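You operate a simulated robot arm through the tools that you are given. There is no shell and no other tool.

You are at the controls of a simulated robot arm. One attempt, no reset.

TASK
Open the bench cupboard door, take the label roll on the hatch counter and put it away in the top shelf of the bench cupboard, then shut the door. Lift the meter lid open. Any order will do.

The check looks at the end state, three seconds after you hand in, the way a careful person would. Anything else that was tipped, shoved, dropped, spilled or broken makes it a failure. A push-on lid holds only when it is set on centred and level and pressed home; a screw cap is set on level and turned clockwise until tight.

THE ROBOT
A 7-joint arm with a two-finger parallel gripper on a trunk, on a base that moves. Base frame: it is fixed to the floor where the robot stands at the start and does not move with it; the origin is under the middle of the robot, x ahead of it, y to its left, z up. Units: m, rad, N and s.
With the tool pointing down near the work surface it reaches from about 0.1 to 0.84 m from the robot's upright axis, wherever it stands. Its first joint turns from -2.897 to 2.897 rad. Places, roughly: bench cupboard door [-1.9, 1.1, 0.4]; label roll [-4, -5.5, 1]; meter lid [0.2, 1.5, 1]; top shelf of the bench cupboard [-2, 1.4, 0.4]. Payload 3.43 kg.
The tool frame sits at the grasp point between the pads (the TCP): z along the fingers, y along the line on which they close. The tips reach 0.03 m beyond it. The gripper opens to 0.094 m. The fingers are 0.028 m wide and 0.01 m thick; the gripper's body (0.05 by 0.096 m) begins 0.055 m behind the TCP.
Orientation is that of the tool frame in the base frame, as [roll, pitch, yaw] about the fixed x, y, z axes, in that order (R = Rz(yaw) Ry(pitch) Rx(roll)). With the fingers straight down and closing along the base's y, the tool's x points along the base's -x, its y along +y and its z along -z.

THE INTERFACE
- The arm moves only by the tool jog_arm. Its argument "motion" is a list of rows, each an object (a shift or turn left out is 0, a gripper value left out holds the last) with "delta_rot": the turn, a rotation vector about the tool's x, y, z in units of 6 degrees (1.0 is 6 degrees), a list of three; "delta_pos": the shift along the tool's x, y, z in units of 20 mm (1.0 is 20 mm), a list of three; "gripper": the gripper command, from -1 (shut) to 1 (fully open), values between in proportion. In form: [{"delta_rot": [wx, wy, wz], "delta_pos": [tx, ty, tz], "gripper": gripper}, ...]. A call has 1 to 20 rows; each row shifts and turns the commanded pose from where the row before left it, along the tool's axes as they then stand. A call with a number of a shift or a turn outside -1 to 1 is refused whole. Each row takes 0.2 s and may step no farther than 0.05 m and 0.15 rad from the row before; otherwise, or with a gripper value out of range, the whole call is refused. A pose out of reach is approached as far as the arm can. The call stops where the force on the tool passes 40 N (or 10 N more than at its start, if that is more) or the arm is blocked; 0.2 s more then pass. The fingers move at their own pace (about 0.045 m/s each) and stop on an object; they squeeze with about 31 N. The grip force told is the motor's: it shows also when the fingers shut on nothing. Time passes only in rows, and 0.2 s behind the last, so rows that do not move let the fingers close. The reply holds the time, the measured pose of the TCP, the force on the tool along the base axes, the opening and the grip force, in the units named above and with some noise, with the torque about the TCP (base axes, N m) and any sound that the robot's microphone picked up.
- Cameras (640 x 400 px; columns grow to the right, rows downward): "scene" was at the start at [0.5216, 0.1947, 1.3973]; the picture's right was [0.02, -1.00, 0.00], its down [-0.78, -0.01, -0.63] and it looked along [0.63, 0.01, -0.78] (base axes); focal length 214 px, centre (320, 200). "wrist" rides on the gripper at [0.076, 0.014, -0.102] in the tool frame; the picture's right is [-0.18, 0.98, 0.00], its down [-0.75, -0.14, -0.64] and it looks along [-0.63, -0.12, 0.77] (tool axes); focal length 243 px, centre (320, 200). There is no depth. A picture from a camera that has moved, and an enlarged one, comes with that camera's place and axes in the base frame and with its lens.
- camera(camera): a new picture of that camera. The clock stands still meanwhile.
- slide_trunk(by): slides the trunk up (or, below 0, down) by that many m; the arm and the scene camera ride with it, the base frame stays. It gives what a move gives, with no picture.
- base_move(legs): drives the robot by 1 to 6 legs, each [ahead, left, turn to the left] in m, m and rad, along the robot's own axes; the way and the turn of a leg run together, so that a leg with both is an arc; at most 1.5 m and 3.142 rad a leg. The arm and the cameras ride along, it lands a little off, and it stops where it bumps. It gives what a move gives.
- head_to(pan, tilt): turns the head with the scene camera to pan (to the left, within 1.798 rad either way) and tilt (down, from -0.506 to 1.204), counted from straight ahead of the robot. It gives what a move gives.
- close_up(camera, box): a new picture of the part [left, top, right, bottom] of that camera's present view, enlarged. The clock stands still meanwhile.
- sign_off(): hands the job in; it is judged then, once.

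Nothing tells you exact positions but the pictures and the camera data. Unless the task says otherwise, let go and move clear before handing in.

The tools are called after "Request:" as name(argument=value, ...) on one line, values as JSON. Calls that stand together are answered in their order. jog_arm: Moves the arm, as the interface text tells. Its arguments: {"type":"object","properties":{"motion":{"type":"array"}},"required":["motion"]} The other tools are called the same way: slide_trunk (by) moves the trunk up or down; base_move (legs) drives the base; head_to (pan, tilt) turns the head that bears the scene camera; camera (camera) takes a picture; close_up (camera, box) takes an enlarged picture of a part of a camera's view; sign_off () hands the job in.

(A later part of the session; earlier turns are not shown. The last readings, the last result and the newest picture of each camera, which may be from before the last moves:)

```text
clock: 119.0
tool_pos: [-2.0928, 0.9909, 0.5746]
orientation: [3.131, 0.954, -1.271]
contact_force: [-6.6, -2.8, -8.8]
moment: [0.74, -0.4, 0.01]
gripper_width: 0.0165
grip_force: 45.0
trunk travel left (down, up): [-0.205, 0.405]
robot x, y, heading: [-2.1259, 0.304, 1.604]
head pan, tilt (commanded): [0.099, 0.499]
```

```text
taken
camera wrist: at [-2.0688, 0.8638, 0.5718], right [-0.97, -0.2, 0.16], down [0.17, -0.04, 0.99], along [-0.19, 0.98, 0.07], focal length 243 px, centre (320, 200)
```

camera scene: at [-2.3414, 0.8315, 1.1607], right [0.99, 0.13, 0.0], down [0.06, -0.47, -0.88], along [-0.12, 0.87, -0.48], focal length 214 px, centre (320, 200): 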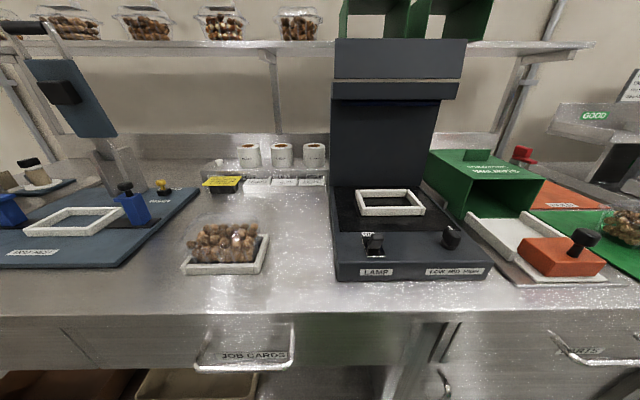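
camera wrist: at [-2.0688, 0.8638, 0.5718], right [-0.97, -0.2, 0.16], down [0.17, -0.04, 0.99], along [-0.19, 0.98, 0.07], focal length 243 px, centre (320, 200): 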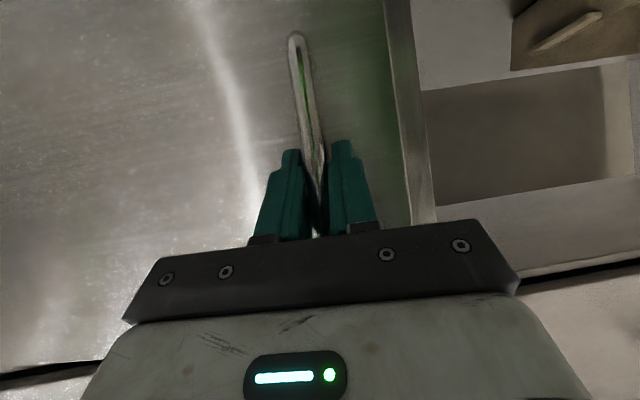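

The door is opening with low force. I'll continue pulling another ~14°.

Request:
jog_arm(motion=[{"delta_rot": [-0.326, 0, -0.232], "delta_pos": [0.545, -0.097, -0.766]}, {"delta_rot": [-0.326, 0, -0.232], "delta_pos": [0.545, -0.097, -0.766]}, {"delta_rot": [-0.326, 0, -0.232], "delta_pos": [0.545, -0.097, -0.766]}, {"delta_rot": [-0.326, 0, -0.232], "delta_pos": [0.545, -0.097, -0.766]}, {"delta_rot": [-0.326, 0, -0.232], "delta_pos": [0.545, -0.097, -0.766]}, {"delta_rot": [-0.326, 0, -0.232], "delta_pos": [0.545, -0.097, -0.766]}, {}])

Request:
camera(camera="wrist")

Request:
head_to(pan=-0.2, tilt=0.9)

Request:
camera(camera="scene")

```text
clock: 120.6
tool_pos: [-2.0381, 0.894, 0.5764]
orientation: [3.129, 0.956, -1.017]
contact_force: [-23.1, -18.3, 4.2]
moment: [0.41, -0.79, -0.1]
gripper_width: 0.0163
grip_force: 45.3
trunk travel left (down, up): [-0.205, 0.405]
robot x, y, heading: [-2.1236, 0.3059, 1.603]
head pan, tilt (commanded): [0.099, 0.499]
```

```text
taken
camera wrist: at [-1.9829, 0.777, 0.5715], right [-0.89, -0.43, 0.16], down [0.17, 0.0, 0.98], along [-0.43, 0.9, 0.07], focal length 243 px, centre (320, 200)
```

wrist: 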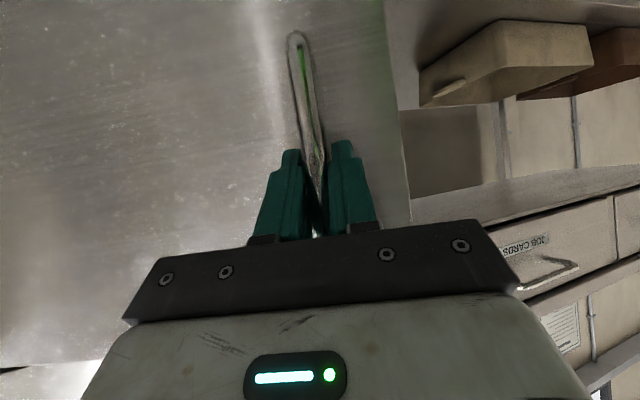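

```text
clock: 121.5
tool_pos: [-2.0395, 0.8931, 0.5759]
orientation: [3.13, 0.959, -1.021]
contact_force: [-28.7, -22.5, 12.3]
moment: [0.13, -1.06, -0.12]
gripper_width: 0.0161
grip_force: 45.1
trunk travel left (down, up): [-0.205, 0.405]
robot x, y, heading: [-2.1245, 0.3047, 1.605]
head pan, tilt (commanded): [-0.201, 0.901]
```

```text
taken
camera scene: at [-2.3182, 0.8144, 1.1272], right [0.99, -0.17, 0.0], down [-0.13, -0.77, -0.62], along [0.1, 0.61, -0.78], focal length 214 px, centre (320, 200)
```

scene: 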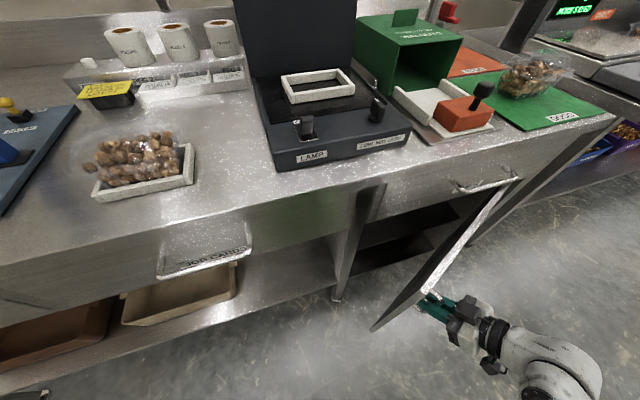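

The door is about 25° open, but some radial force is building. Let me zoom in to find the hinge more precisely before going on.

Request:
close_up(camera="scene", box=[330, 130, 620, 350])

```text
1.82 times, centred on (475, 240) of scene
camera zoom: at [-2.3182, 0.8144, 1.1272], right [0.99, -0.17, 0.0], down [-0.13, -0.77, -0.62], along [0.1, 0.61, -0.78], focal length 390 px, centre (38, 127)
```

zoom: 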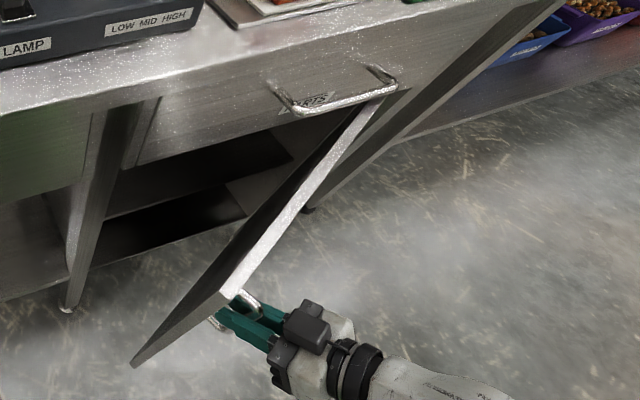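

The door edge line confirms the hinge near [-1.68, 1.16] and ~25° open. I'll relax the radial strain by shifting 5 mm outward along the door.

Request:
jog_arm(motion=[{"delta_pos": [0, 0.25, 0]}, {}])

```text
clock: 122.1
tool_pos: [-2.0375, 0.8926, 0.5751]
orientation: [-3.141, 0.956, -1.017]
contact_force: [1.8, -0.2, 12.0]
moment: [0.2, 0.12, -0.05]
gripper_width: 0.0165
grip_force: 45.1
trunk travel left (down, up): [-0.205, 0.405]
robot x, y, heading: [-2.1226, 0.3061, 1.605]
head pan, tilt (commanded): [-0.201, 0.901]
```

Strain is gone. I'll continue the pull with the corrected arc, another ~12°.

Request:
jog_arm(motion=[{"delta_rot": [-0.326, 0, -0.232], "delta_pos": [0.48, -0.07, -0.81]}, {"delta_rot": [-0.326, 0, -0.232], "delta_pos": [0.48, -0.07, -0.81]}, {"delta_rot": [-0.326, 0, -0.232], "delta_pos": [0.545, -0.07, -0.766]}, {"delta_rot": [-0.326, 0, -0.232], "delta_pos": [0.545, -0.07, -0.766]}, {"delta_rot": [-0.326, 0, -0.232], "delta_pos": [0.545, -0.07, -0.766]}, {}])

```text
clock: 122.9
tool_pos: [-2.001, 0.85, 0.576]
orientation: [-3.134, 0.95, -0.901]
contact_force: [3.6, 3.4, -7.5]
moment: [-0.03, 0.59, -0.16]
gripper_width: 0.0161
grip_force: 45.0
trunk travel left (down, up): [-0.205, 0.405]
robot x, y, heading: [-2.1238, 0.3093, 1.603]
head pan, tilt (commanded): [-0.201, 0.901]
stopped in row 3: the force on the tool passed its limit at 45 N (the readings are from after the stop); the commanded pose is now the measured one
```

It stopped on a force peak. Let me look before continuing.

Request:
camera(camera="scene")

Request:
camera(camera="wrist")

```text
taken
camera scene: at [-2.316, 0.816, 1.1267], right [0.99, -0.17, 0.0], down [-0.13, -0.77, -0.62], along [0.1, 0.61, -0.78], focal length 214 px, centre (320, 200)
```

scene: 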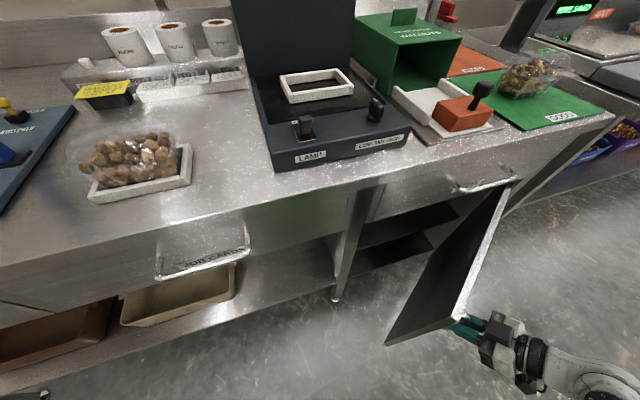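

```text
taken
camera wrist: at [-1.9338, 0.7392, 0.5725], right [-0.84, -0.52, 0.15], down [0.16, 0.02, 0.99], along [-0.52, 0.85, 0.07], focal length 243 px, centre (320, 200)
```

wrist: 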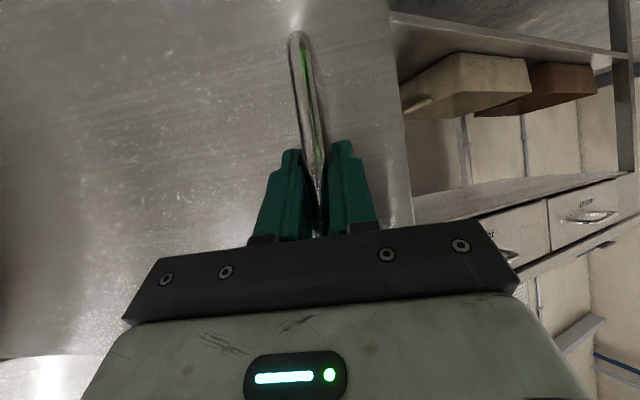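

The door is about 35° open. I'll try a couple more rows to see the force trend.

Request:
jog_arm(motion=[{"delta_rot": [-0.326, 0, -0.232], "delta_pos": [0.545, -0.05, -0.766]}, {"delta_rot": [-0.326, 0, -0.232], "delta_pos": [0.545, -0.05, -0.766]}, {}])

```text
clock: 123.7
tool_pos: [-1.9736, 0.8231, 0.576]
orientation: [-3.126, 0.949, -0.814]
contact_force: [24.5, 28.9, -8.1]
moment: [-1.38, 0.12, 0.16]
gripper_width: 0.0164
grip_force: 44.7
trunk travel left (down, up): [-0.205, 0.405]
robot x, y, heading: [-2.1236, 0.3076, 1.604]
head pan, tilt (commanded): [-0.201, 0.901]
```

Now the strain is inward: I over-corrected. I'll shift 5 mm inward and go on.

Request:
jog_arm(motion=[{"delta_pos": [0, -0.25, 0]}, {}])

Request:
jog_arm(motion=[{"delta_rot": [-0.326, 0, -0.232], "delta_pos": [0.545, -0.11, -0.766]}, {"delta_rot": [-0.326, 0, -0.232], "delta_pos": [0.545, -0.11, -0.766]}, {"delta_rot": [-0.326, 0, -0.232], "delta_pos": [0.545, -0.11, -0.766]}, {}])

```text
clock: 124.3
tool_pos: [-1.9749, 0.8241, 0.5761]
orientation: [3.141, 0.951, -0.816]
contact_force: [-2.7, -3.5, -3.2]
moment: [0.13, -0.17, 0.09]
gripper_width: 0.0163
grip_force: 44.9
trunk travel left (down, up): [-0.205, 0.405]
robot x, y, heading: [-2.1224, 0.3048, 1.604]
head pan, tilt (commanded): [-0.201, 0.901]
```

```text
clock: 125.3
tool_pos: [-1.9277, 0.7891, 0.5759]
orientation: [-3.139, 0.951, -0.691]
contact_force: [-15.8, -24.5, 15.0]
moment: [0.01, 0.28, -0.22]
gripper_width: 0.0162
grip_force: 44.9
trunk travel left (down, up): [-0.205, 0.405]
robot x, y, heading: [-2.1251, 0.3068, 1.607]
head pan, tilt (commanded): [-0.201, 0.901]
```

I have a better hinge fit now ([-1.676, 1.161], R=0.450). I'll relax 2.5 mm outward and continue with a better-tuned arc.

Request:
jog_arm(motion=[{"delta_pos": [-0.05, 0.13, -0.03]}, {"delta_rot": [-0.326, 0, -0.232], "delta_pos": [0.545, -0.075, -0.766]}, {"delta_rot": [-0.326, 0, -0.232], "delta_pos": [0.545, -0.075, -0.766]}, {"delta_rot": [-0.326, 0, -0.232], "delta_pos": [0.545, -0.075, -0.766]}, {"delta_rot": [-0.326, 0, -0.232], "delta_pos": [0.545, -0.075, -0.766]}, {}])

```text
clock: 126.5
tool_pos: [-1.8664, 0.7554, 0.5756]
orientation: [-3.129, 0.948, -0.534]
contact_force: [3.4, 8.3, -15.8]
moment: [-0.51, 0.57, -0.11]
gripper_width: 0.0163
grip_force: 45.4
trunk travel left (down, up): [-0.205, 0.405]
robot x, y, heading: [-2.1237, 0.3077, 1.605]
head pan, tilt (commanded): [-0.201, 0.901]
stopped in row 6: the force on the tool passed its limit at 48 N (the readings are from after the stop); the commanded pose is now the measured one
```

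The door is ~52° open. I'll let go of the handle, back away, and then push the door wider from its inner side.

Request:
jog_arm(motion=[{"gripper": 0.4}, {"gripper": 0.4}, {"gripper": 0.4}, {"gripper": 0.4}, {}])

Request:
jog_arm(motion=[{"delta_pos": [0.29, 0, -0.4]}, {"delta_pos": [0.58, 0, -0.8]}, {"delta_pos": [0.58, 0, -0.8]}, {"delta_pos": [0.58, 0, -0.8]}, {}])

Request:
camera(camera="scene")

```text
clock: 127.7
tool_pos: [-1.8671, 0.7548, 0.5776]
orientation: [-3.127, 0.948, -0.527]
contact_force: [-0.3, 1.3, -0.2]
moment: [0.01, 0.02, 0.02]
gripper_width: 0.0657
grip_force: 0.1
trunk travel left (down, up): [-0.205, 0.405]
robot x, y, heading: [-2.1251, 0.3068, 1.608]
head pan, tilt (commanded): [-0.201, 0.901]
```

```text
clock: 128.9
tool_pos: [-1.8078, 0.7203, 0.5758]
orientation: [-3.128, 0.949, -0.527]
contact_force: [0.5, -0.2, 1.1]
moment: [0.01, -0.01, 0.03]
gripper_width: 0.0658
grip_force: 0.0
trunk travel left (down, up): [-0.205, 0.405]
robot x, y, heading: [-2.1219, 0.3084, 1.601]
head pan, tilt (commanded): [-0.201, 0.901]
```

```text
taken
camera scene: at [-2.3161, 0.8162, 1.1269], right [0.99, -0.17, 0.0], down [-0.13, -0.77, -0.62], along [0.1, 0.61, -0.78], focal length 214 px, centre (320, 200)
```

scene: 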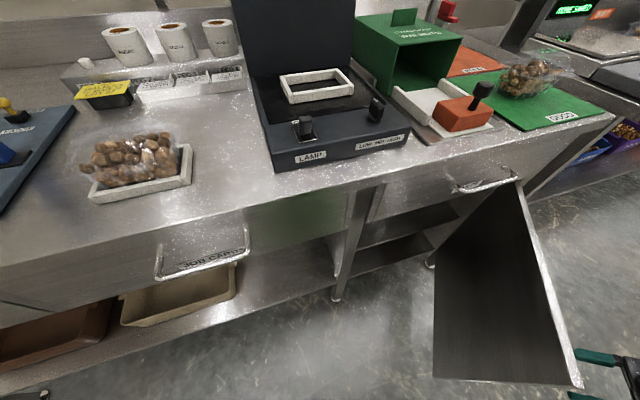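

The door stays at ~50°. I'll back the base off, turn the tool straight ahead again and close the fingers.

Request:
base_move(legs=[[-0.33, 0, 0]])

Request:
jog_arm(motion=[{"delta_rot": [0.815, 0, 0.58], "gripper": -1}, {"delta_rot": [0.815, 0, 0.58]}, {"delta_rot": [0.815, 0, 0.58]}, {"delta_rot": [0.815, 0, 0.58]}, {"delta_rot": [0.815, 0, 0.58]}, {"delta_rot": [0.815, 0, 0.58]}, {"delta_rot": [0.815, 0, 0.58]}, {"delta_rot": [0.815, 0, 0.58]}, {"delta_rot": [0.815, 0, 0.58]}])

Request:
jog_arm(motion=[{"delta_pos": [-0.4, 0.8, 0.6]}, {"delta_pos": [-0.4, 0.8, 0.6]}, {"delta_pos": [-0.4, 0.8, 0.6]}, {"delta_pos": [-0.4, 0.8, 0.6]}, {"delta_pos": [-0.4, 0.8, 0.6]}, {"delta_pos": [-0.4, 0.8, 0.6]}, {"delta_pos": [-0.4, 0.8, 0.6]}, {"delta_pos": [-0.4, 0.8, 0.6]}, {"delta_pos": [-0.4, 0.8, 0.6]}, {"delta_pos": [-0.4, 0.8, 0.6]}])

```text
clock: 131.1
tool_pos: [-1.7934, 0.3763, 0.5767]
orientation: [-3.129, 0.949, -0.533]
contact_force: [-0.7, 0.2, 0.2]
moment: [-0.01, 0.02, 0.0]
gripper_width: 0.0657
grip_force: 0.0
trunk travel left (down, up): [-0.205, 0.405]
robot x, y, heading: [-2.113, -0.0347, 1.604]
head pan, tilt (commanded): [-0.201, 0.901]
```

```text
clock: 133.1
tool_pos: [-1.7952, 0.3765, 0.5766]
orientation: [-3.129, 0.957, -1.48]
contact_force: [-0.1, -0.7, 0.2]
moment: [-0.04, -0.02, 0.05]
gripper_width: 0.0
grip_force: 31.0
trunk travel left (down, up): [-0.205, 0.405]
robot x, y, heading: [-2.1142, -0.0368, 1.6]
head pan, tilt (commanded): [-0.201, 0.901]
```

```text
clock: 135.3
tool_pos: [-1.9661, 0.5083, 0.5719]
orientation: [-3.129, 0.957, -1.477]
contact_force: [-0.4, 0.0, 0.3]
moment: [0.0, 0.0, -0.03]
gripper_width: 0.0
grip_force: 31.0
trunk travel left (down, up): [-0.205, 0.405]
robot x, y, heading: [-2.1137, -0.0309, 1.598]
head pan, tilt (commanded): [-0.201, 0.901]
```

Now I'll go around the door's free edge: a bit left, then forward, so the closed fingers come inside the door.

Request:
base_move(legs=[[0, 0.1, 0], [0.36, 0, 0]])

Request:
camera(camera="scene")

```text
clock: 138.4
tool_pos: [-2.0779, 0.864, 0.5721]
orientation: [-3.127, 0.957, -1.473]
contact_force: [0.3, -0.4, 0.1]
moment: [-0.01, 0.02, 0.0]
gripper_width: 0.0
grip_force: 31.2
trunk travel left (down, up): [-0.205, 0.405]
robot x, y, heading: [-2.2251, 0.3246, 1.597]
head pan, tilt (commanded): [-0.201, 0.901]
```

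```text
taken
camera scene: at [-2.4151, 0.8315, 1.1269], right [0.99, -0.17, 0.0], down [-0.13, -0.77, -0.62], along [0.11, 0.61, -0.78], focal length 214 px, centre (320, 200)
```

scene: 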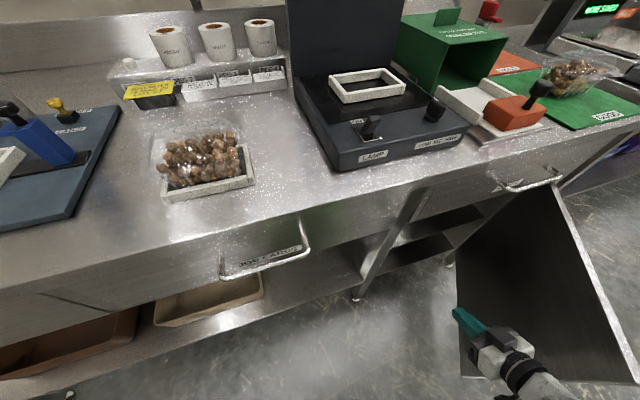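

The closed fingers are on the inner side of the door. I'll sweep right to push the door wider.

Request:
jog_arm(motion=[{"delta_pos": [0, -1, 0]}, {"delta_pos": [0, -1, 0]}, {"delta_pos": [0, -1, 0]}, {"delta_pos": [0, -1, 0]}, {"delta_pos": [0, -1, 0]}, {"delta_pos": [0, -1, 0]}, {"delta_pos": [0, -1, 0]}, {"delta_pos": [0, -1, 0]}, {"delta_pos": [0, -1, 0]}, {"delta_pos": [0, -1, 0]}, {"delta_pos": [0, -1, 0]}])

Request:
base_move(legs=[[0, -0.15, 0]])

Request:
camera(camera="scene")

```text
clock: 140.4
tool_pos: [-1.8655, 0.8308, 0.5706]
orientation: [-3.12, 0.932, -1.544]
contact_force: [-0.8, 0.6, 0.2]
moment: [-0.05, -0.05, -0.05]
gripper_width: 0.0001
grip_force: 31.1
trunk travel left (down, up): [-0.205, 0.405]
robot x, y, heading: [-2.2196, 0.3095, 1.568]
head pan, tilt (commanded): [-0.201, 0.901]
stopped in row 9: the force on the tool passed its limit at 57 N (the readings are from after the stop); the commanded pose is now the measured one
```

```text
clock: 141.2
tool_pos: [-1.8373, 0.8238, 0.5689]
orientation: [-3.115, 0.925, -1.551]
contact_force: [-0.8, -0.1, 1.3]
moment: [0.01, -0.01, 0.0]
gripper_width: 0.0
grip_force: 30.9
trunk travel left (down, up): [-0.205, 0.405]
robot x, y, heading: [-2.1907, 0.3075, 1.572]
head pan, tilt (commanded): [-0.201, 0.901]
stopped in leg 1: the robot was blocked; the commanded pose is now the measured one
```

```text
taken
camera scene: at [-2.3701, 0.8208, 1.1269], right [0.98, -0.2, 0.0], down [-0.15, -0.77, -0.62], along [0.12, 0.61, -0.78], focal length 214 px, centre (320, 200)
```

scene: 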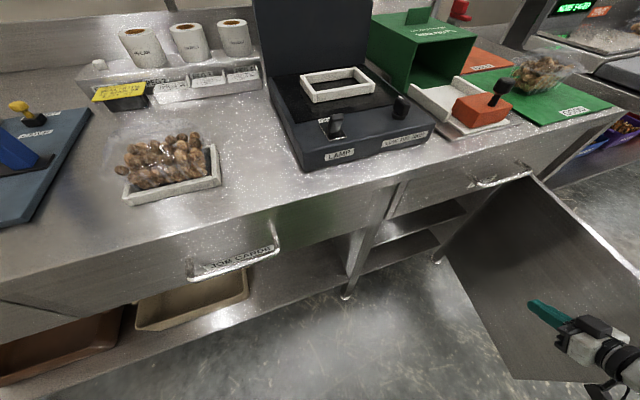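

Something blocks the push; maybe another part of the arm is against the door's other side. I'll look to the right at the arm.

Request:
head_to(pan=-0.9, tilt=1.0)

Request:
camera(camera="scene")

Request:
camera(camera="wrist")

```text
clock: 142.3
tool_pos: [-1.8371, 0.8245, 0.5697]
orientation: [-3.115, 0.926, -1.552]
contact_force: [-0.9, 1.2, -0.2]
moment: [0.01, -0.01, 0.03]
gripper_width: 0.0
grip_force: 31.0
trunk travel left (down, up): [-0.205, 0.405]
robot x, y, heading: [-2.1939, 0.3069, 1.576]
head pan, tilt (commanded): [-0.901, 1.0]
```

```text
taken
camera scene: at [-2.3306, 0.7902, 1.1196], right [0.62, -0.78, 0.0], down [-0.66, -0.52, -0.54], along [0.42, 0.34, -0.84], focal length 214 px, centre (320, 200)
```

scene: 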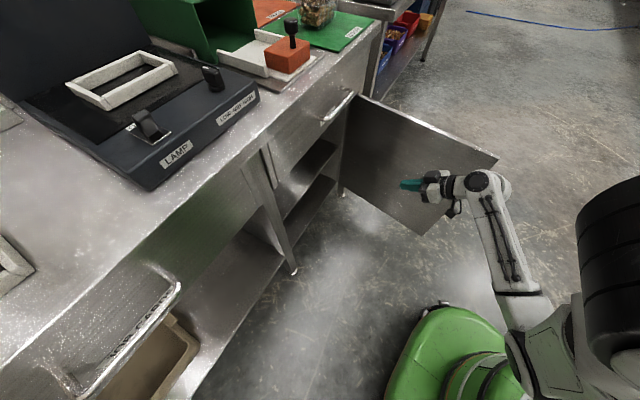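

```text
taken
camera wrist: at [-1.853, 0.6951, 0.569], right [-0.98, 0.11, 0.13], down [0.13, -0.06, 0.99], along [0.12, 0.99, 0.04], focal length 243 px, centre (320, 200)
```

wrist: 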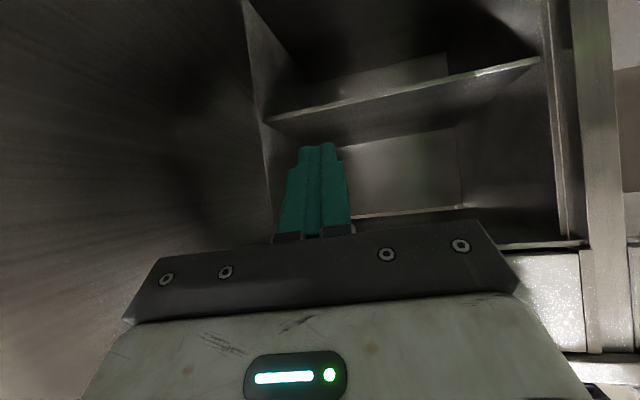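

The door is about 80° open, apparently at its stop, and the cupboard interior with the top shelf (z≈0.41) is visible. I'll move the arm left off the door, back away, and check that it stays open.

Request:
jog_arm(motion=[{"delta_pos": [0, 1, 0]}, {"delta_pos": [0, 1, 0]}, {"delta_pos": [0, 1, 0]}, {"delta_pos": [0, 1, 0]}, {"delta_pos": [0, 1, 0]}, {"delta_pos": [0, 1, 0]}, {}])

Request:
base_move(legs=[[-0.6, 0, 0]])

Request:
head_to(pan=-0.2, tilt=0.6)

Request:
camera(camera="scene")

```text
clock: 143.9
tool_pos: [-1.9563, 0.8234, 0.5672]
orientation: [-3.115, 0.926, -1.552]
contact_force: [-0.3, -0.1, 0.1]
moment: [0.03, -0.02, 0.02]
gripper_width: 0.0
grip_force: 30.9
trunk travel left (down, up): [-0.205, 0.405]
robot x, y, heading: [-2.193, 0.3033, 1.569]
head pan, tilt (commanded): [-0.901, 1.0]
```

```text
clock: 147.3
tool_pos: [-1.9535, 0.23, 0.5661]
orientation: [-3.112, 0.923, -1.553]
contact_force: [-0.4, -0.3, -0.2]
moment: [0.01, -0.02, 0.0]
gripper_width: 0.0
grip_force: 30.5
trunk travel left (down, up): [-0.205, 0.405]
robot x, y, heading: [-2.1948, -0.2874, 1.573]
head pan, tilt (commanded): [-0.901, 1.0]
stopped in leg 1: the robot was blocked; the commanded pose is now the measured one
```

```text
clock: 148.4
tool_pos: [-1.9545, 0.2302, 0.5653]
orientation: [-3.115, 0.922, -1.554]
contact_force: [0.9, 0.2, -0.1]
moment: [0.0, -0.05, -0.03]
gripper_width: 0.0
grip_force: 31.0
trunk travel left (down, up): [-0.205, 0.405]
robot x, y, heading: [-2.1897, -0.2875, 1.571]
head pan, tilt (commanded): [-0.201, 0.6]
```

```text
taken
camera scene: at [-2.3648, 0.2412, 1.1507], right [0.98, -0.2, 0.0], down [-0.11, -0.56, -0.82], along [0.17, 0.81, -0.57], focal length 214 px, centre (320, 200)
```

scene: 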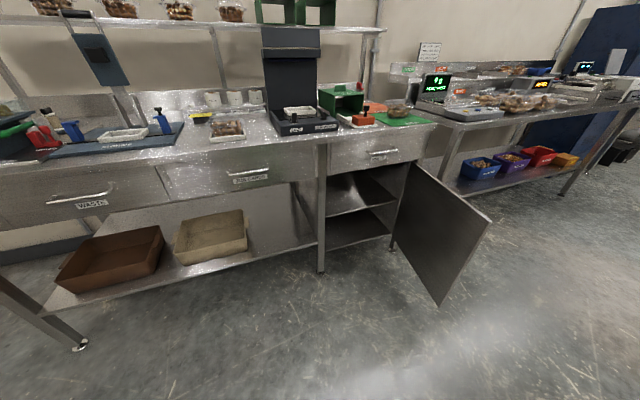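

The door stays wide open. My back-up was blocked right at its end, so something is behind me; I'll step forward a little and look around behind.

Request:
base_move(legs=[[0.08, 0, 0]])

Request:
head_to(pan=1.798, tilt=0.6)

Request:
camera(camera="scene")

Request:
head_to(pan=-1.798, tilt=0.6)

Request:
camera(camera="scene")

```text
clock: 149.5
tool_pos: [-1.9534, 0.3081, 0.5678]
orientation: [-3.115, 0.924, -1.556]
contact_force: [0.3, -1.2, -0.1]
moment: [-0.01, 0.0, -0.01]
gripper_width: 0.0
grip_force: 30.5
trunk travel left (down, up): [-0.205, 0.405]
robot x, y, heading: [-2.1903, -0.2081, 1.576]
head pan, tilt (commanded): [-0.201, 0.6]
```

```text
clock: 151.4
tool_pos: [-1.9547, 0.3077, 0.5669]
orientation: [-3.116, 0.924, -1.555]
contact_force: [0.8, 0.0, -0.1]
moment: [0.02, 0.01, 0.01]
gripper_width: 0.0
grip_force: 31.0
trunk travel left (down, up): [-0.205, 0.405]
robot x, y, heading: [-2.191, -0.2101, 1.573]
head pan, tilt (commanded): [1.798, 0.6]
```

```text
taken
camera scene: at [-2.4688, 0.2129, 1.1516], right [-0.22, 0.97, 0.0], down [0.55, 0.13, -0.83], along [-0.8, -0.18, -0.56], focal length 214 px, centre (320, 200)
```

scene: 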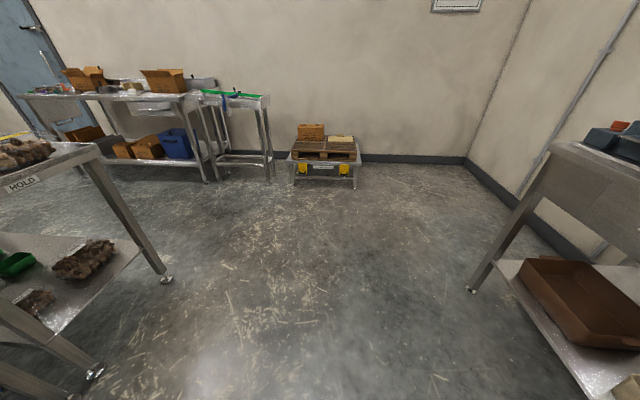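

```text
clock: 154.4
tool_pos: [-1.9549, 0.3074, 0.5676]
orientation: [-3.116, 0.924, -1.556]
contact_force: [0.5, 0.3, -0.4]
moment: [0.0, 0.01, 0.01]
gripper_width: 0.0001
grip_force: 30.8
trunk travel left (down, up): [-0.205, 0.405]
robot x, y, heading: [-2.1915, -0.2075, 1.57]
head pan, tilt (commanded): [-1.798, 0.6]
```

```text
taken
camera scene: at [-2.2965, 0.2128, 1.1516], right [-0.23, -0.97, 0.0], down [-0.55, 0.13, -0.83], along [0.8, -0.19, -0.56], focal length 214 px, centre (320, 200)
```

scene: 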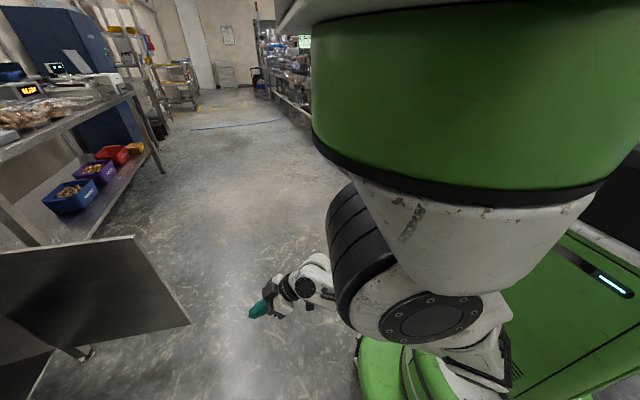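

The thing behind is a "HOLD" table with its front edge at about y≈-0.85; the robot has a long rear body. The way to the hatch seems to lead left along the aisle to x≈-3.6 and then along -y. I'll raise the trunk and look from higher up.

Request:
slide_trunk(by=0.4)

Request:
head_to(pan=1.798, tilt=0.35)

Request:
camera(camera="scene")

```text
clock: 158.2
tool_pos: [-1.9548, 0.3079, 0.9659]
orientation: [-3.113, 0.925, -1.553]
contact_force: [0.2, 0.2, 0.7]
moment: [0.05, -0.01, 0.0]
gripper_width: 0.0002
grip_force: 30.8
trunk travel left (down, up): [-0.605, 0.005]
robot x, y, heading: [-2.1936, -0.2028, 1.571]
head pan, tilt (commanded): [-1.798, 0.6]
```

```text
clock: 161.2
tool_pos: [-1.9549, 0.3083, 0.9668]
orientation: [-3.115, 0.925, -1.555]
contact_force: [-0.1, 0.2, 0.0]
moment: [0.0, 0.02, 0.01]
gripper_width: 0.0
grip_force: 31.0
trunk travel left (down, up): [-0.605, 0.005]
robot x, y, heading: [-2.1874, -0.2085, 1.574]
head pan, tilt (commanded): [1.798, 0.351]
```

```text
taken
camera scene: at [-2.4734, 0.2119, 1.5744], right [-0.22, 0.97, 0.0], down [0.34, 0.08, -0.94], along [-0.92, -0.21, -0.34], focal length 214 px, centre (320, 200)
```

scene: 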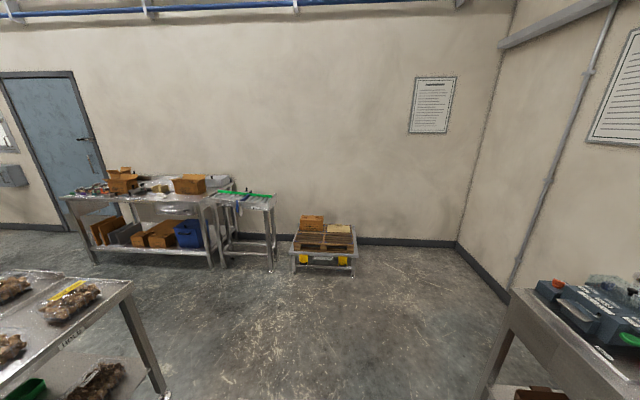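

I'll step forward, turn left to face -x and drive up the aisle.

Request:
base_move(legs=[[0.22, 0, 0], [0, 0, 1.571], [1.35, 0, 0]])

Request:
head_to(pan=1.4, tilt=0.35)

Request:
camera(camera="scene")

```text
clock: 173.2
tool_pos: [-4.075, 0.2303, 0.9669]
orientation: [-3.117, 0.923, 0.033]
contact_force: [0.0, 0.0, -0.9]
moment: [-0.01, 0.02, -0.03]
gripper_width: 0.0
grip_force: 31.7
trunk travel left (down, up): [-0.605, 0.005]
robot x, y, heading: [-3.5503, 0.0033, -3.124]
head pan, tilt (commanded): [1.798, 0.351]
```

```text
clock: 174.0
tool_pos: [-4.0759, 0.2298, 0.9672]
orientation: [-3.114, 0.924, 0.034]
contact_force: [-1.0, -0.6, -0.4]
moment: [-0.03, 0.02, 0.0]
gripper_width: 0.0
grip_force: 31.1
trunk travel left (down, up): [-0.605, 0.005]
robot x, y, heading: [-3.5516, 0.0009, -3.127]
head pan, tilt (commanded): [1.4, 0.351]
```

```text
taken
camera scene: at [-4.0046, -0.2937, 1.5744], right [-0.99, 0.15, 0.0], down [0.05, 0.34, -0.94], along [-0.14, -0.93, -0.34], focal length 214 px, centre (320, 200)
```

scene: 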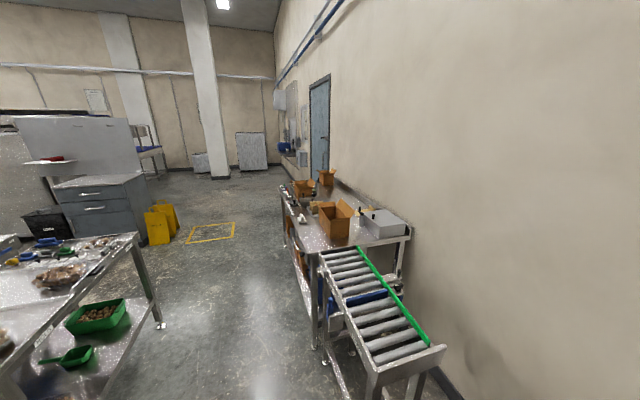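

The aisle between the HOLD table (x>-3.05) and the roller table (x<-4.15) is free. I'll turn to face -y and drive down it.

Request:
base_move(legs=[[0.05, 0, 0], [0, 0, 1.55], [1.5, 0, 0], [1.0, 0, 0]])

Request:
head_to(pan=0.0, tilt=0.35)

Request:
camera(camera="scene")

```text
clock: 190.5
tool_pos: [-3.9594, -2.9684, 0.9683]
orientation: [-3.113, 0.923, 1.494]
contact_force: [-0.1, 1.2, -0.5]
moment: [0.03, -0.03, -0.02]
gripper_width: 0.0
grip_force: 31.2
trunk travel left (down, up): [-0.605, 0.005]
robot x, y, heading: [-3.6755, -2.4766, -1.671]
head pan, tilt (commanded): [1.4, 0.351]
stopped in leg 4: the robot was blocked; the commanded pose is now the measured one
```

```text
clock: 192.0
tool_pos: [-3.9609, -2.9697, 0.9675]
orientation: [-3.113, 0.923, 1.495]
contact_force: [-0.3, 0.3, 1.1]
moment: [0.02, 0.02, 0.0]
gripper_width: 0.0
grip_force: 30.6
trunk travel left (down, up): [-0.605, 0.005]
robot x, y, heading: [-3.6771, -2.4792, -1.668]
head pan, tilt (commanded): [0.0, 0.351]
```

```text
taken
camera scene: at [-3.5281, -3.0308, 1.5744], right [-1.0, 0.09, 0.0], down [0.03, 0.34, -0.94], along [-0.09, -0.93, -0.34], focal length 214 px, centre (320, 200)
```

scene: 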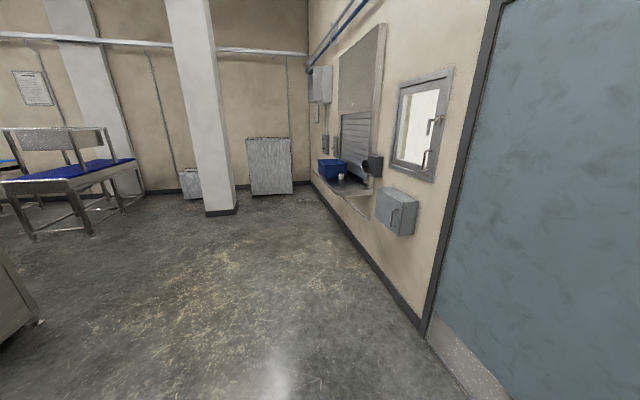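

I was stopped near the end of the leg, with the heading slightly changed. I'll look to both sides to see what touched.

Request:
head_to(pan=1.5, tilt=0.8)

Request:
camera(camera="scene")

Request:
head_to(pan=-1.6, tilt=0.8)

Request:
camera(camera="scene")

```text
clock: 193.6
tool_pos: [-3.9593, -2.9696, 0.9661]
orientation: [-3.113, 0.924, 1.495]
contact_force: [0.1, -0.4, -0.3]
moment: [-0.01, 0.02, 0.01]
gripper_width: 0.0
grip_force: 30.6
trunk travel left (down, up): [-0.605, 0.005]
robot x, y, heading: [-3.6756, -2.4799, -1.662]
head pan, tilt (commanded): [1.499, 0.799]
```

```text
taken
camera scene: at [-3.4398, -2.9515, 1.5348], right [-0.17, -0.99, 0.0], down [-0.71, 0.12, -0.7], along [0.69, -0.12, -0.72], focal length 214 px, centre (320, 200)
```

scene: 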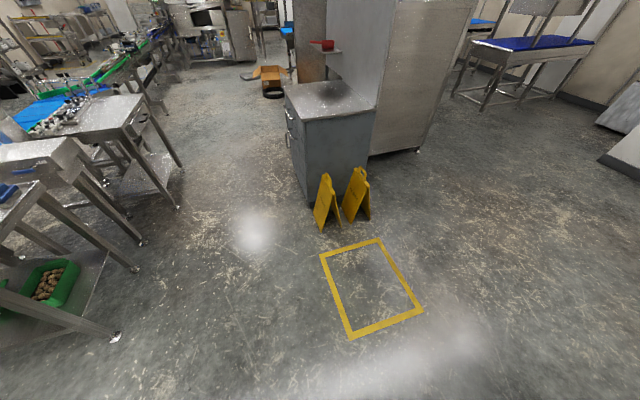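

```text
clock: 196.3
tool_pos: [-3.9594, -2.9692, 0.9688]
orientation: [-3.114, 0.924, 1.493]
contact_force: [1.2, 0.4, 0.3]
moment: [0.02, -0.01, -0.01]
gripper_width: 0.0
grip_force: 31.1
trunk travel left (down, up): [-0.605, 0.005]
robot x, y, heading: [-3.6741, -2.4804, -1.667]
head pan, tilt (commanded): [-1.6, 0.799]
```

```text
taken
camera scene: at [-3.5994, -2.9282, 1.5348], right [0.12, 0.99, 0.0], down [0.71, -0.09, -0.7], along [-0.69, 0.09, -0.72], focal length 214 px, centre (320, 200)
```

scene: 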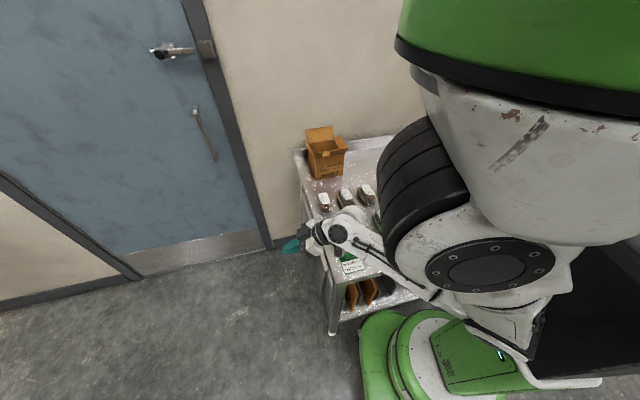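

The robot's right side is close to the wall table. I'll shift left away from it, then take a closer look at that table.

Request:
base_move(legs=[[0, 0.2, 0]])

Request:
camera(camera="scene")

```text
clock: 197.9
tool_pos: [-3.7662, -2.9873, 0.968]
orientation: [-3.116, 0.925, 1.489]
contact_force: [0.2, -0.2, -0.7]
moment: [0.02, 0.02, -0.02]
gripper_width: 0.0
grip_force: 30.8
trunk travel left (down, up): [-0.605, 0.005]
robot x, y, heading: [-3.4794, -2.4967, -1.67]
head pan, tilt (commanded): [-1.6, 0.799]
```

```text
taken
camera scene: at [-3.4057, -2.9474, 1.5348], right [0.13, 0.99, 0.0], down [0.71, -0.09, -0.7], along [-0.69, 0.09, -0.72], focal length 214 px, centre (320, 200)
```

scene: 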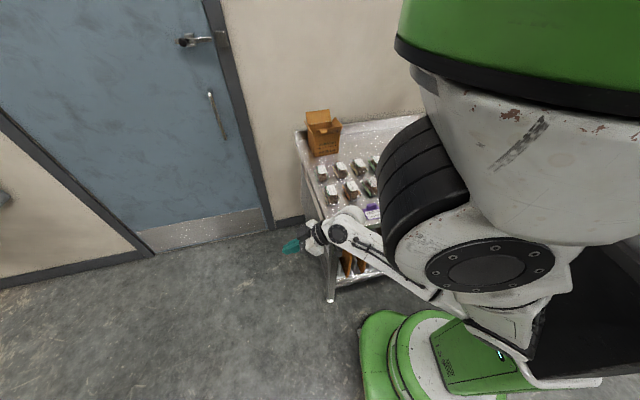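

The table's items look undisturbed, standing in neat rows. The hatch counter is ahead on the right wall around [-4.0, -5.3]; I'll drive there and turn to face it.

Request:
base_move(legs=[[1.33, 0.22, 0], [1.33, 0.22, 0], [0, 0, -1.34]])

Request:
head_to(pan=0.0, tilt=0.6)

Request:
camera(camera="scene")

```text
clock: 214.2
tool_pos: [-3.8129, -5.0545, 0.968]
orientation: [-3.115, 0.923, 0.205]
contact_force: [0.2, 0.8, 0.3]
moment: [0.0, 0.05, 0.02]
gripper_width: 0.0
grip_force: 30.7
trunk travel left (down, up): [-0.605, 0.005]
robot x, y, heading: [-3.2582, -5.1955, -2.954]
head pan, tilt (commanded): [-1.6, 0.799]
```

```text
clock: 215.9
tool_pos: [-3.8135, -5.0545, 0.9676]
orientation: [-3.114, 0.923, 0.204]
contact_force: [0.0, -0.3, 0.1]
moment: [-0.01, -0.02, 0.0]
gripper_width: 0.0002
grip_force: 31.0
trunk travel left (down, up): [-0.605, 0.005]
robot x, y, heading: [-3.2649, -5.1953, -2.957]
head pan, tilt (commanded): [0.0, 0.6]
```

```text
taken
camera scene: at [-3.7445, -5.4832, 1.5516], right [-0.18, 0.98, 0.0], down [0.56, 0.1, -0.82], along [-0.81, -0.15, -0.57], focal length 214 px, centre (320, 200)
```

scene: 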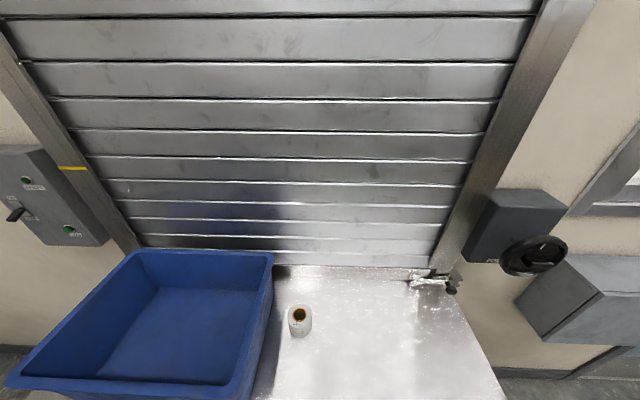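

The label roll stands upright on the counter beside the blue bin. I'll zoom in to measure it.

Request:
close_up(camera="scene", box=[240, 260, 360, 360])

Request:
camera(camera="wrist")

```text
4.00 times, centred on (300, 310) of scene
camera zoom: at [-3.7445, -5.4832, 1.5516], right [-0.18, 0.98, 0.0], down [0.56, 0.1, -0.82], along [-0.81, -0.15, -0.57], focal length 858 px, centre (400, -240)
```

zoom: 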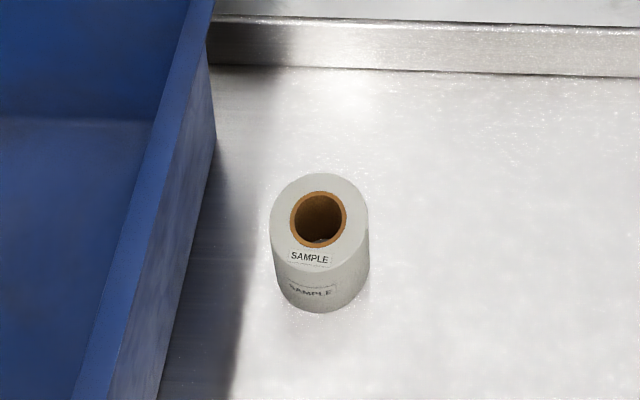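

```text
taken
camera wrist: at [-3.6856, -5.047, 0.9669], right [0.07, -0.99, 0.13], down [0.03, 0.13, 0.99], along [-1.0, -0.06, 0.04], focal length 243 px, centre (320, 200)
```

wrist: 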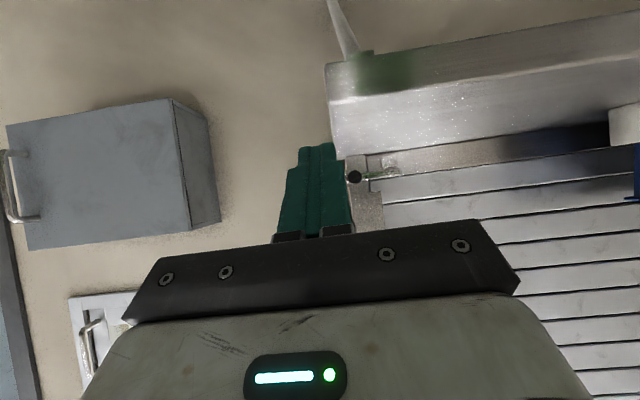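

The roll is about 0.068 m wide and 0.065 m tall, standing at roughly [-4.045, -5.60], z 0.88–0.945. I'll raise the tool, open the fingers and move left and forward to line up with it.

Request:
jog_arm(motion=[{"delta_pos": [-0.8, 0, -0.6], "gripper": 1}, {"delta_pos": [-0.8, 0, -0.6]}, {"delta_pos": [-0.8, 0, -0.6]}, {"delta_pos": [-0.8, 0, -0.6]}, {}])

Request:
base_move(legs=[[0, 0.48, 0], [0.1, 0, 0]])

Request:
head_to(pan=-0.4, tilt=0.8)

Request:
camera(camera="scene")

Request:
camera(camera="wrist")

```text
clock: 217.1
tool_pos: [-3.8152, -5.0576, 1.0472]
orientation: [-3.116, 0.923, 0.199]
contact_force: [-0.1, 0.5, -0.4]
moment: [0.0, 0.02, 0.0]
gripper_width: 0.0939
grip_force: 0.1
trunk travel left (down, up): [-0.605, 0.005]
robot x, y, heading: [-3.2613, -5.1921, -2.951]
head pan, tilt (commanded): [0.0, 0.6]
```

```text
clock: 220.7
tool_pos: [-3.826, -5.5463, 1.0473]
orientation: [-3.113, 0.922, 0.195]
contact_force: [0.0, 0.5, 0.0]
moment: [0.0, 0.0, 0.01]
gripper_width: 0.094
grip_force: 0.0
trunk travel left (down, up): [-0.605, 0.005]
robot x, y, heading: [-3.2734, -5.6866, -2.959]
head pan, tilt (commanded): [0.0, 0.6]
```

```text
clock: 221.6
tool_pos: [-3.8252, -5.5468, 1.0457]
orientation: [-3.113, 0.923, 0.196]
contact_force: [-0.3, 0.3, -0.2]
moment: [0.0, 0.03, 0.03]
gripper_width: 0.0941
grip_force: 0.0
trunk travel left (down, up): [-0.605, 0.005]
robot x, y, heading: [-3.2765, -5.6868, -2.964]
head pan, tilt (commanded): [-0.4, 0.799]
```

```text
taken
camera scene: at [-3.7498, -5.94, 1.5348], right [0.22, 0.98, 0.0], down [0.7, -0.16, -0.7], along [-0.68, 0.15, -0.72], focal length 214 px, centre (320, 200)
```

scene: 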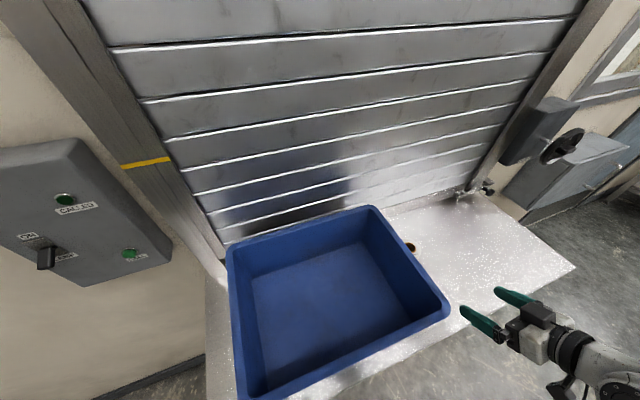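

```text
taken
camera wrist: at [-3.6978, -5.5394, 1.0466], right [0.06, -0.99, 0.13], down [0.04, 0.13, 0.99], along [-1.0, -0.06, 0.04], focal length 243 px, centre (320, 200)
```

wrist: 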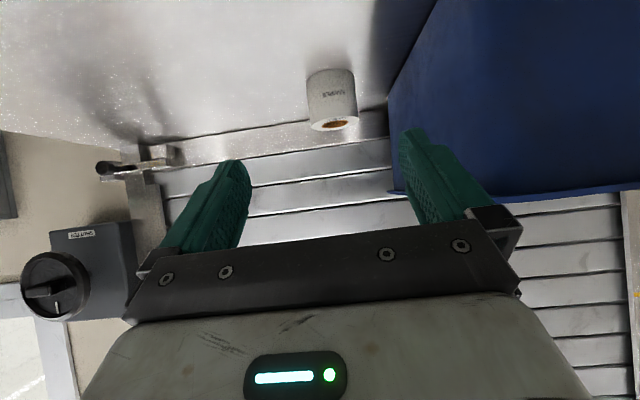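

The fingers are laterally aligned with the roll (within ~5 mm). I'll advance to a stand-off 10 cm before it, then re-check.

Request:
jog_arm(motion=[{"delta_pos": [-0.2, 0.025, 0.856]}, {"delta_pos": [-0.2, 0.025, 0.856]}, {"delta_pos": [-0.2, 0.025, 0.856]}, {"delta_pos": [-0.2, 0.025, 0.856]}, {"delta_pos": [-0.2, 0.025, 0.856]}, {"delta_pos": [-0.2, 0.025, 0.856]}, {"delta_pos": [-0.2, 0.025, 0.856]}, {"delta_pos": [-0.2, 0.025, 0.856]}, {"delta_pos": [-0.2, 0.025, 0.856]}, {}])

Request:
camera(camera="wrist")

Request:
head_to(pan=-0.75, tilt=0.95)

Request:
camera(camera="scene")

```text
clock: 223.8
tool_pos: [-3.9691, -5.5738, 0.9817]
orientation: [-3.113, 0.923, 0.198]
contact_force: [0.6, 0.0, -0.7]
moment: [0.01, 0.0, -0.01]
gripper_width: 0.0941
grip_force: 0.0
trunk travel left (down, up): [-0.605, 0.005]
robot x, y, heading: [-3.2759, -5.6858, -2.966]
head pan, tilt (commanded): [-0.4, 0.799]
```

```text
taken
camera wrist: at [-3.841, -5.5673, 0.9818], right [0.06, -0.99, 0.13], down [0.04, 0.13, 0.99], along [-1.0, -0.06, 0.04], focal length 243 px, centre (320, 200)
```

wrist: 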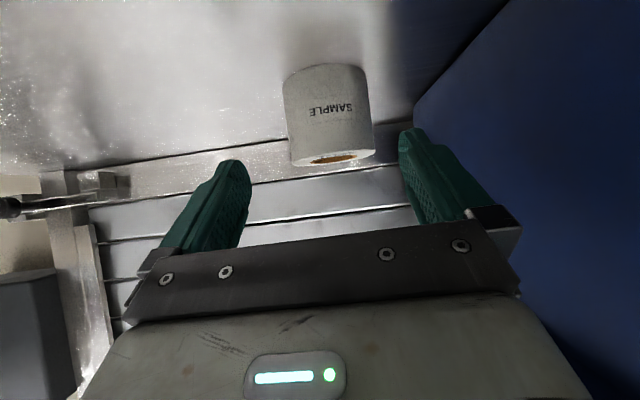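

```text
clock: 224.6
tool_pos: [-3.9668, -5.5749, 0.9826]
orientation: [-3.111, 0.923, 0.196]
contact_force: [0.0, -0.5, 0.2]
moment: [0.0, -0.03, -0.02]
gripper_width: 0.0939
grip_force: 0.1
trunk travel left (down, up): [-0.605, 0.005]
robot x, y, heading: [-3.2748, -5.6853, -2.963]
head pan, tilt (commanded): [-0.75, 0.949]
```

```text
taken
camera scene: at [-3.7323, -5.9183, 1.5232], right [0.54, 0.84, 0.0], down [0.68, -0.44, -0.58], along [-0.49, 0.31, -0.81], focal length 214 px, centre (320, 200)
```

scene: 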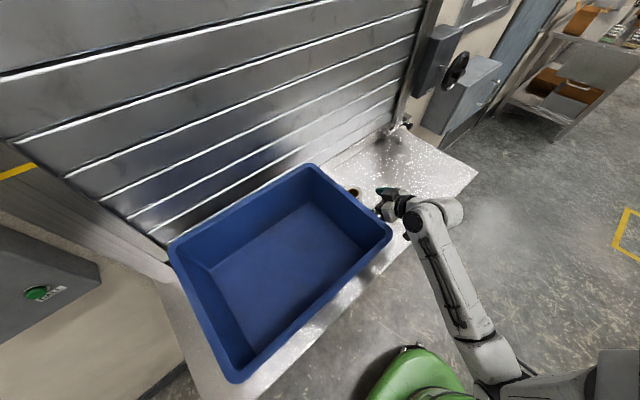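

The roll is well centred between the open fingers, with the bin wall about 3.5 cm clear of the left finger. I'll advance the last ~8 cm so the fingers straddle the roll.

Request:
jog_arm(motion=[{"delta_pos": [-0.086, 0.02, 0.86]}, {"delta_pos": [-0.086, 0.02, 0.86]}, {"delta_pos": [-0.086, 0.02, 0.86]}, {"delta_pos": [-0.086, 0.02, 0.86]}, {"delta_pos": [-0.086, 0.02, 0.86]}, {}])

Request:
camera(camera="wrist")

```text
clock: 226.0
tool_pos: [-4.04, -5.5889, 0.9363]
orientation: [-3.113, 0.923, 0.197]
contact_force: [0.0, -0.2, 0.4]
moment: [0.01, 0.01, 0.04]
gripper_width: 0.0938
grip_force: 0.0
trunk travel left (down, up): [-0.605, 0.005]
robot x, y, heading: [-3.2733, -5.6834, -2.965]
head pan, tilt (commanded): [-0.75, 0.949]
```

```text
taken
camera wrist: at [-3.912, -5.5818, 0.936], right [0.06, -0.99, 0.13], down [0.04, 0.13, 0.99], along [-1.0, -0.06, 0.04], focal length 243 px, centre (320, 200)
```

wrist: 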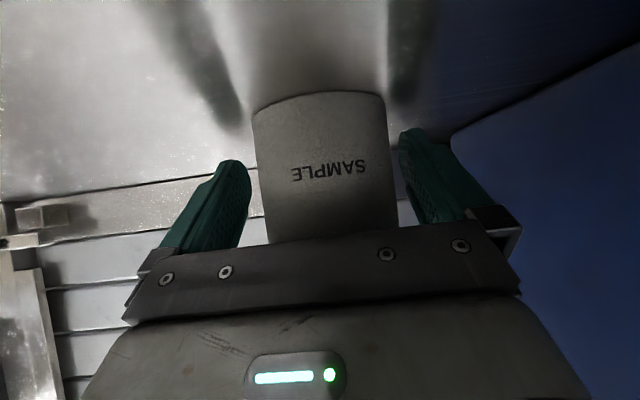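

The roll is between the fingers. I'll close the grip.

Request:
jog_arm(motion=[{"gripper": 0.5}, {"gripper": 0.3}, {"gripper": 0.1}, {"gripper": -0.1}, {"gripper": -0.1}, {}])

Request:
camera(camera="wrist")

```text
clock: 227.4
tool_pos: [-4.0399, -5.5883, 0.9364]
orientation: [-3.113, 0.924, 0.197]
contact_force: [0.4, -0.7, 2.5]
moment: [0.03, -0.04, 0.03]
gripper_width: 0.0711
grip_force: 31.0
trunk travel left (down, up): [-0.605, 0.005]
robot x, y, heading: [-3.2761, -5.6872, -2.968]
head pan, tilt (commanded): [-0.75, 0.949]
```

```text
taken
camera wrist: at [-3.9119, -5.5819, 0.9364], right [0.06, -0.99, 0.13], down [0.04, 0.13, 0.99], along [-1.0, -0.06, 0.04], focal length 243 px, centre (320, 200)
```

wrist: 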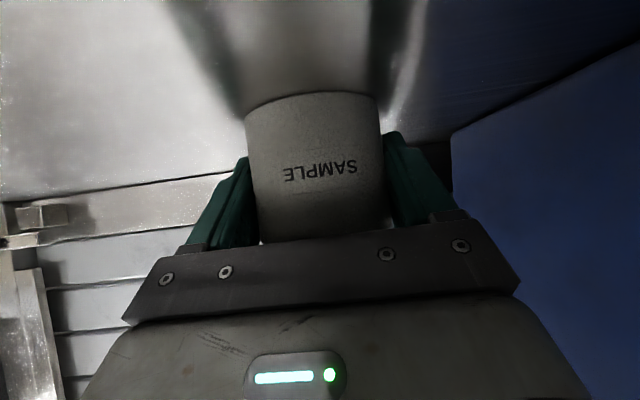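

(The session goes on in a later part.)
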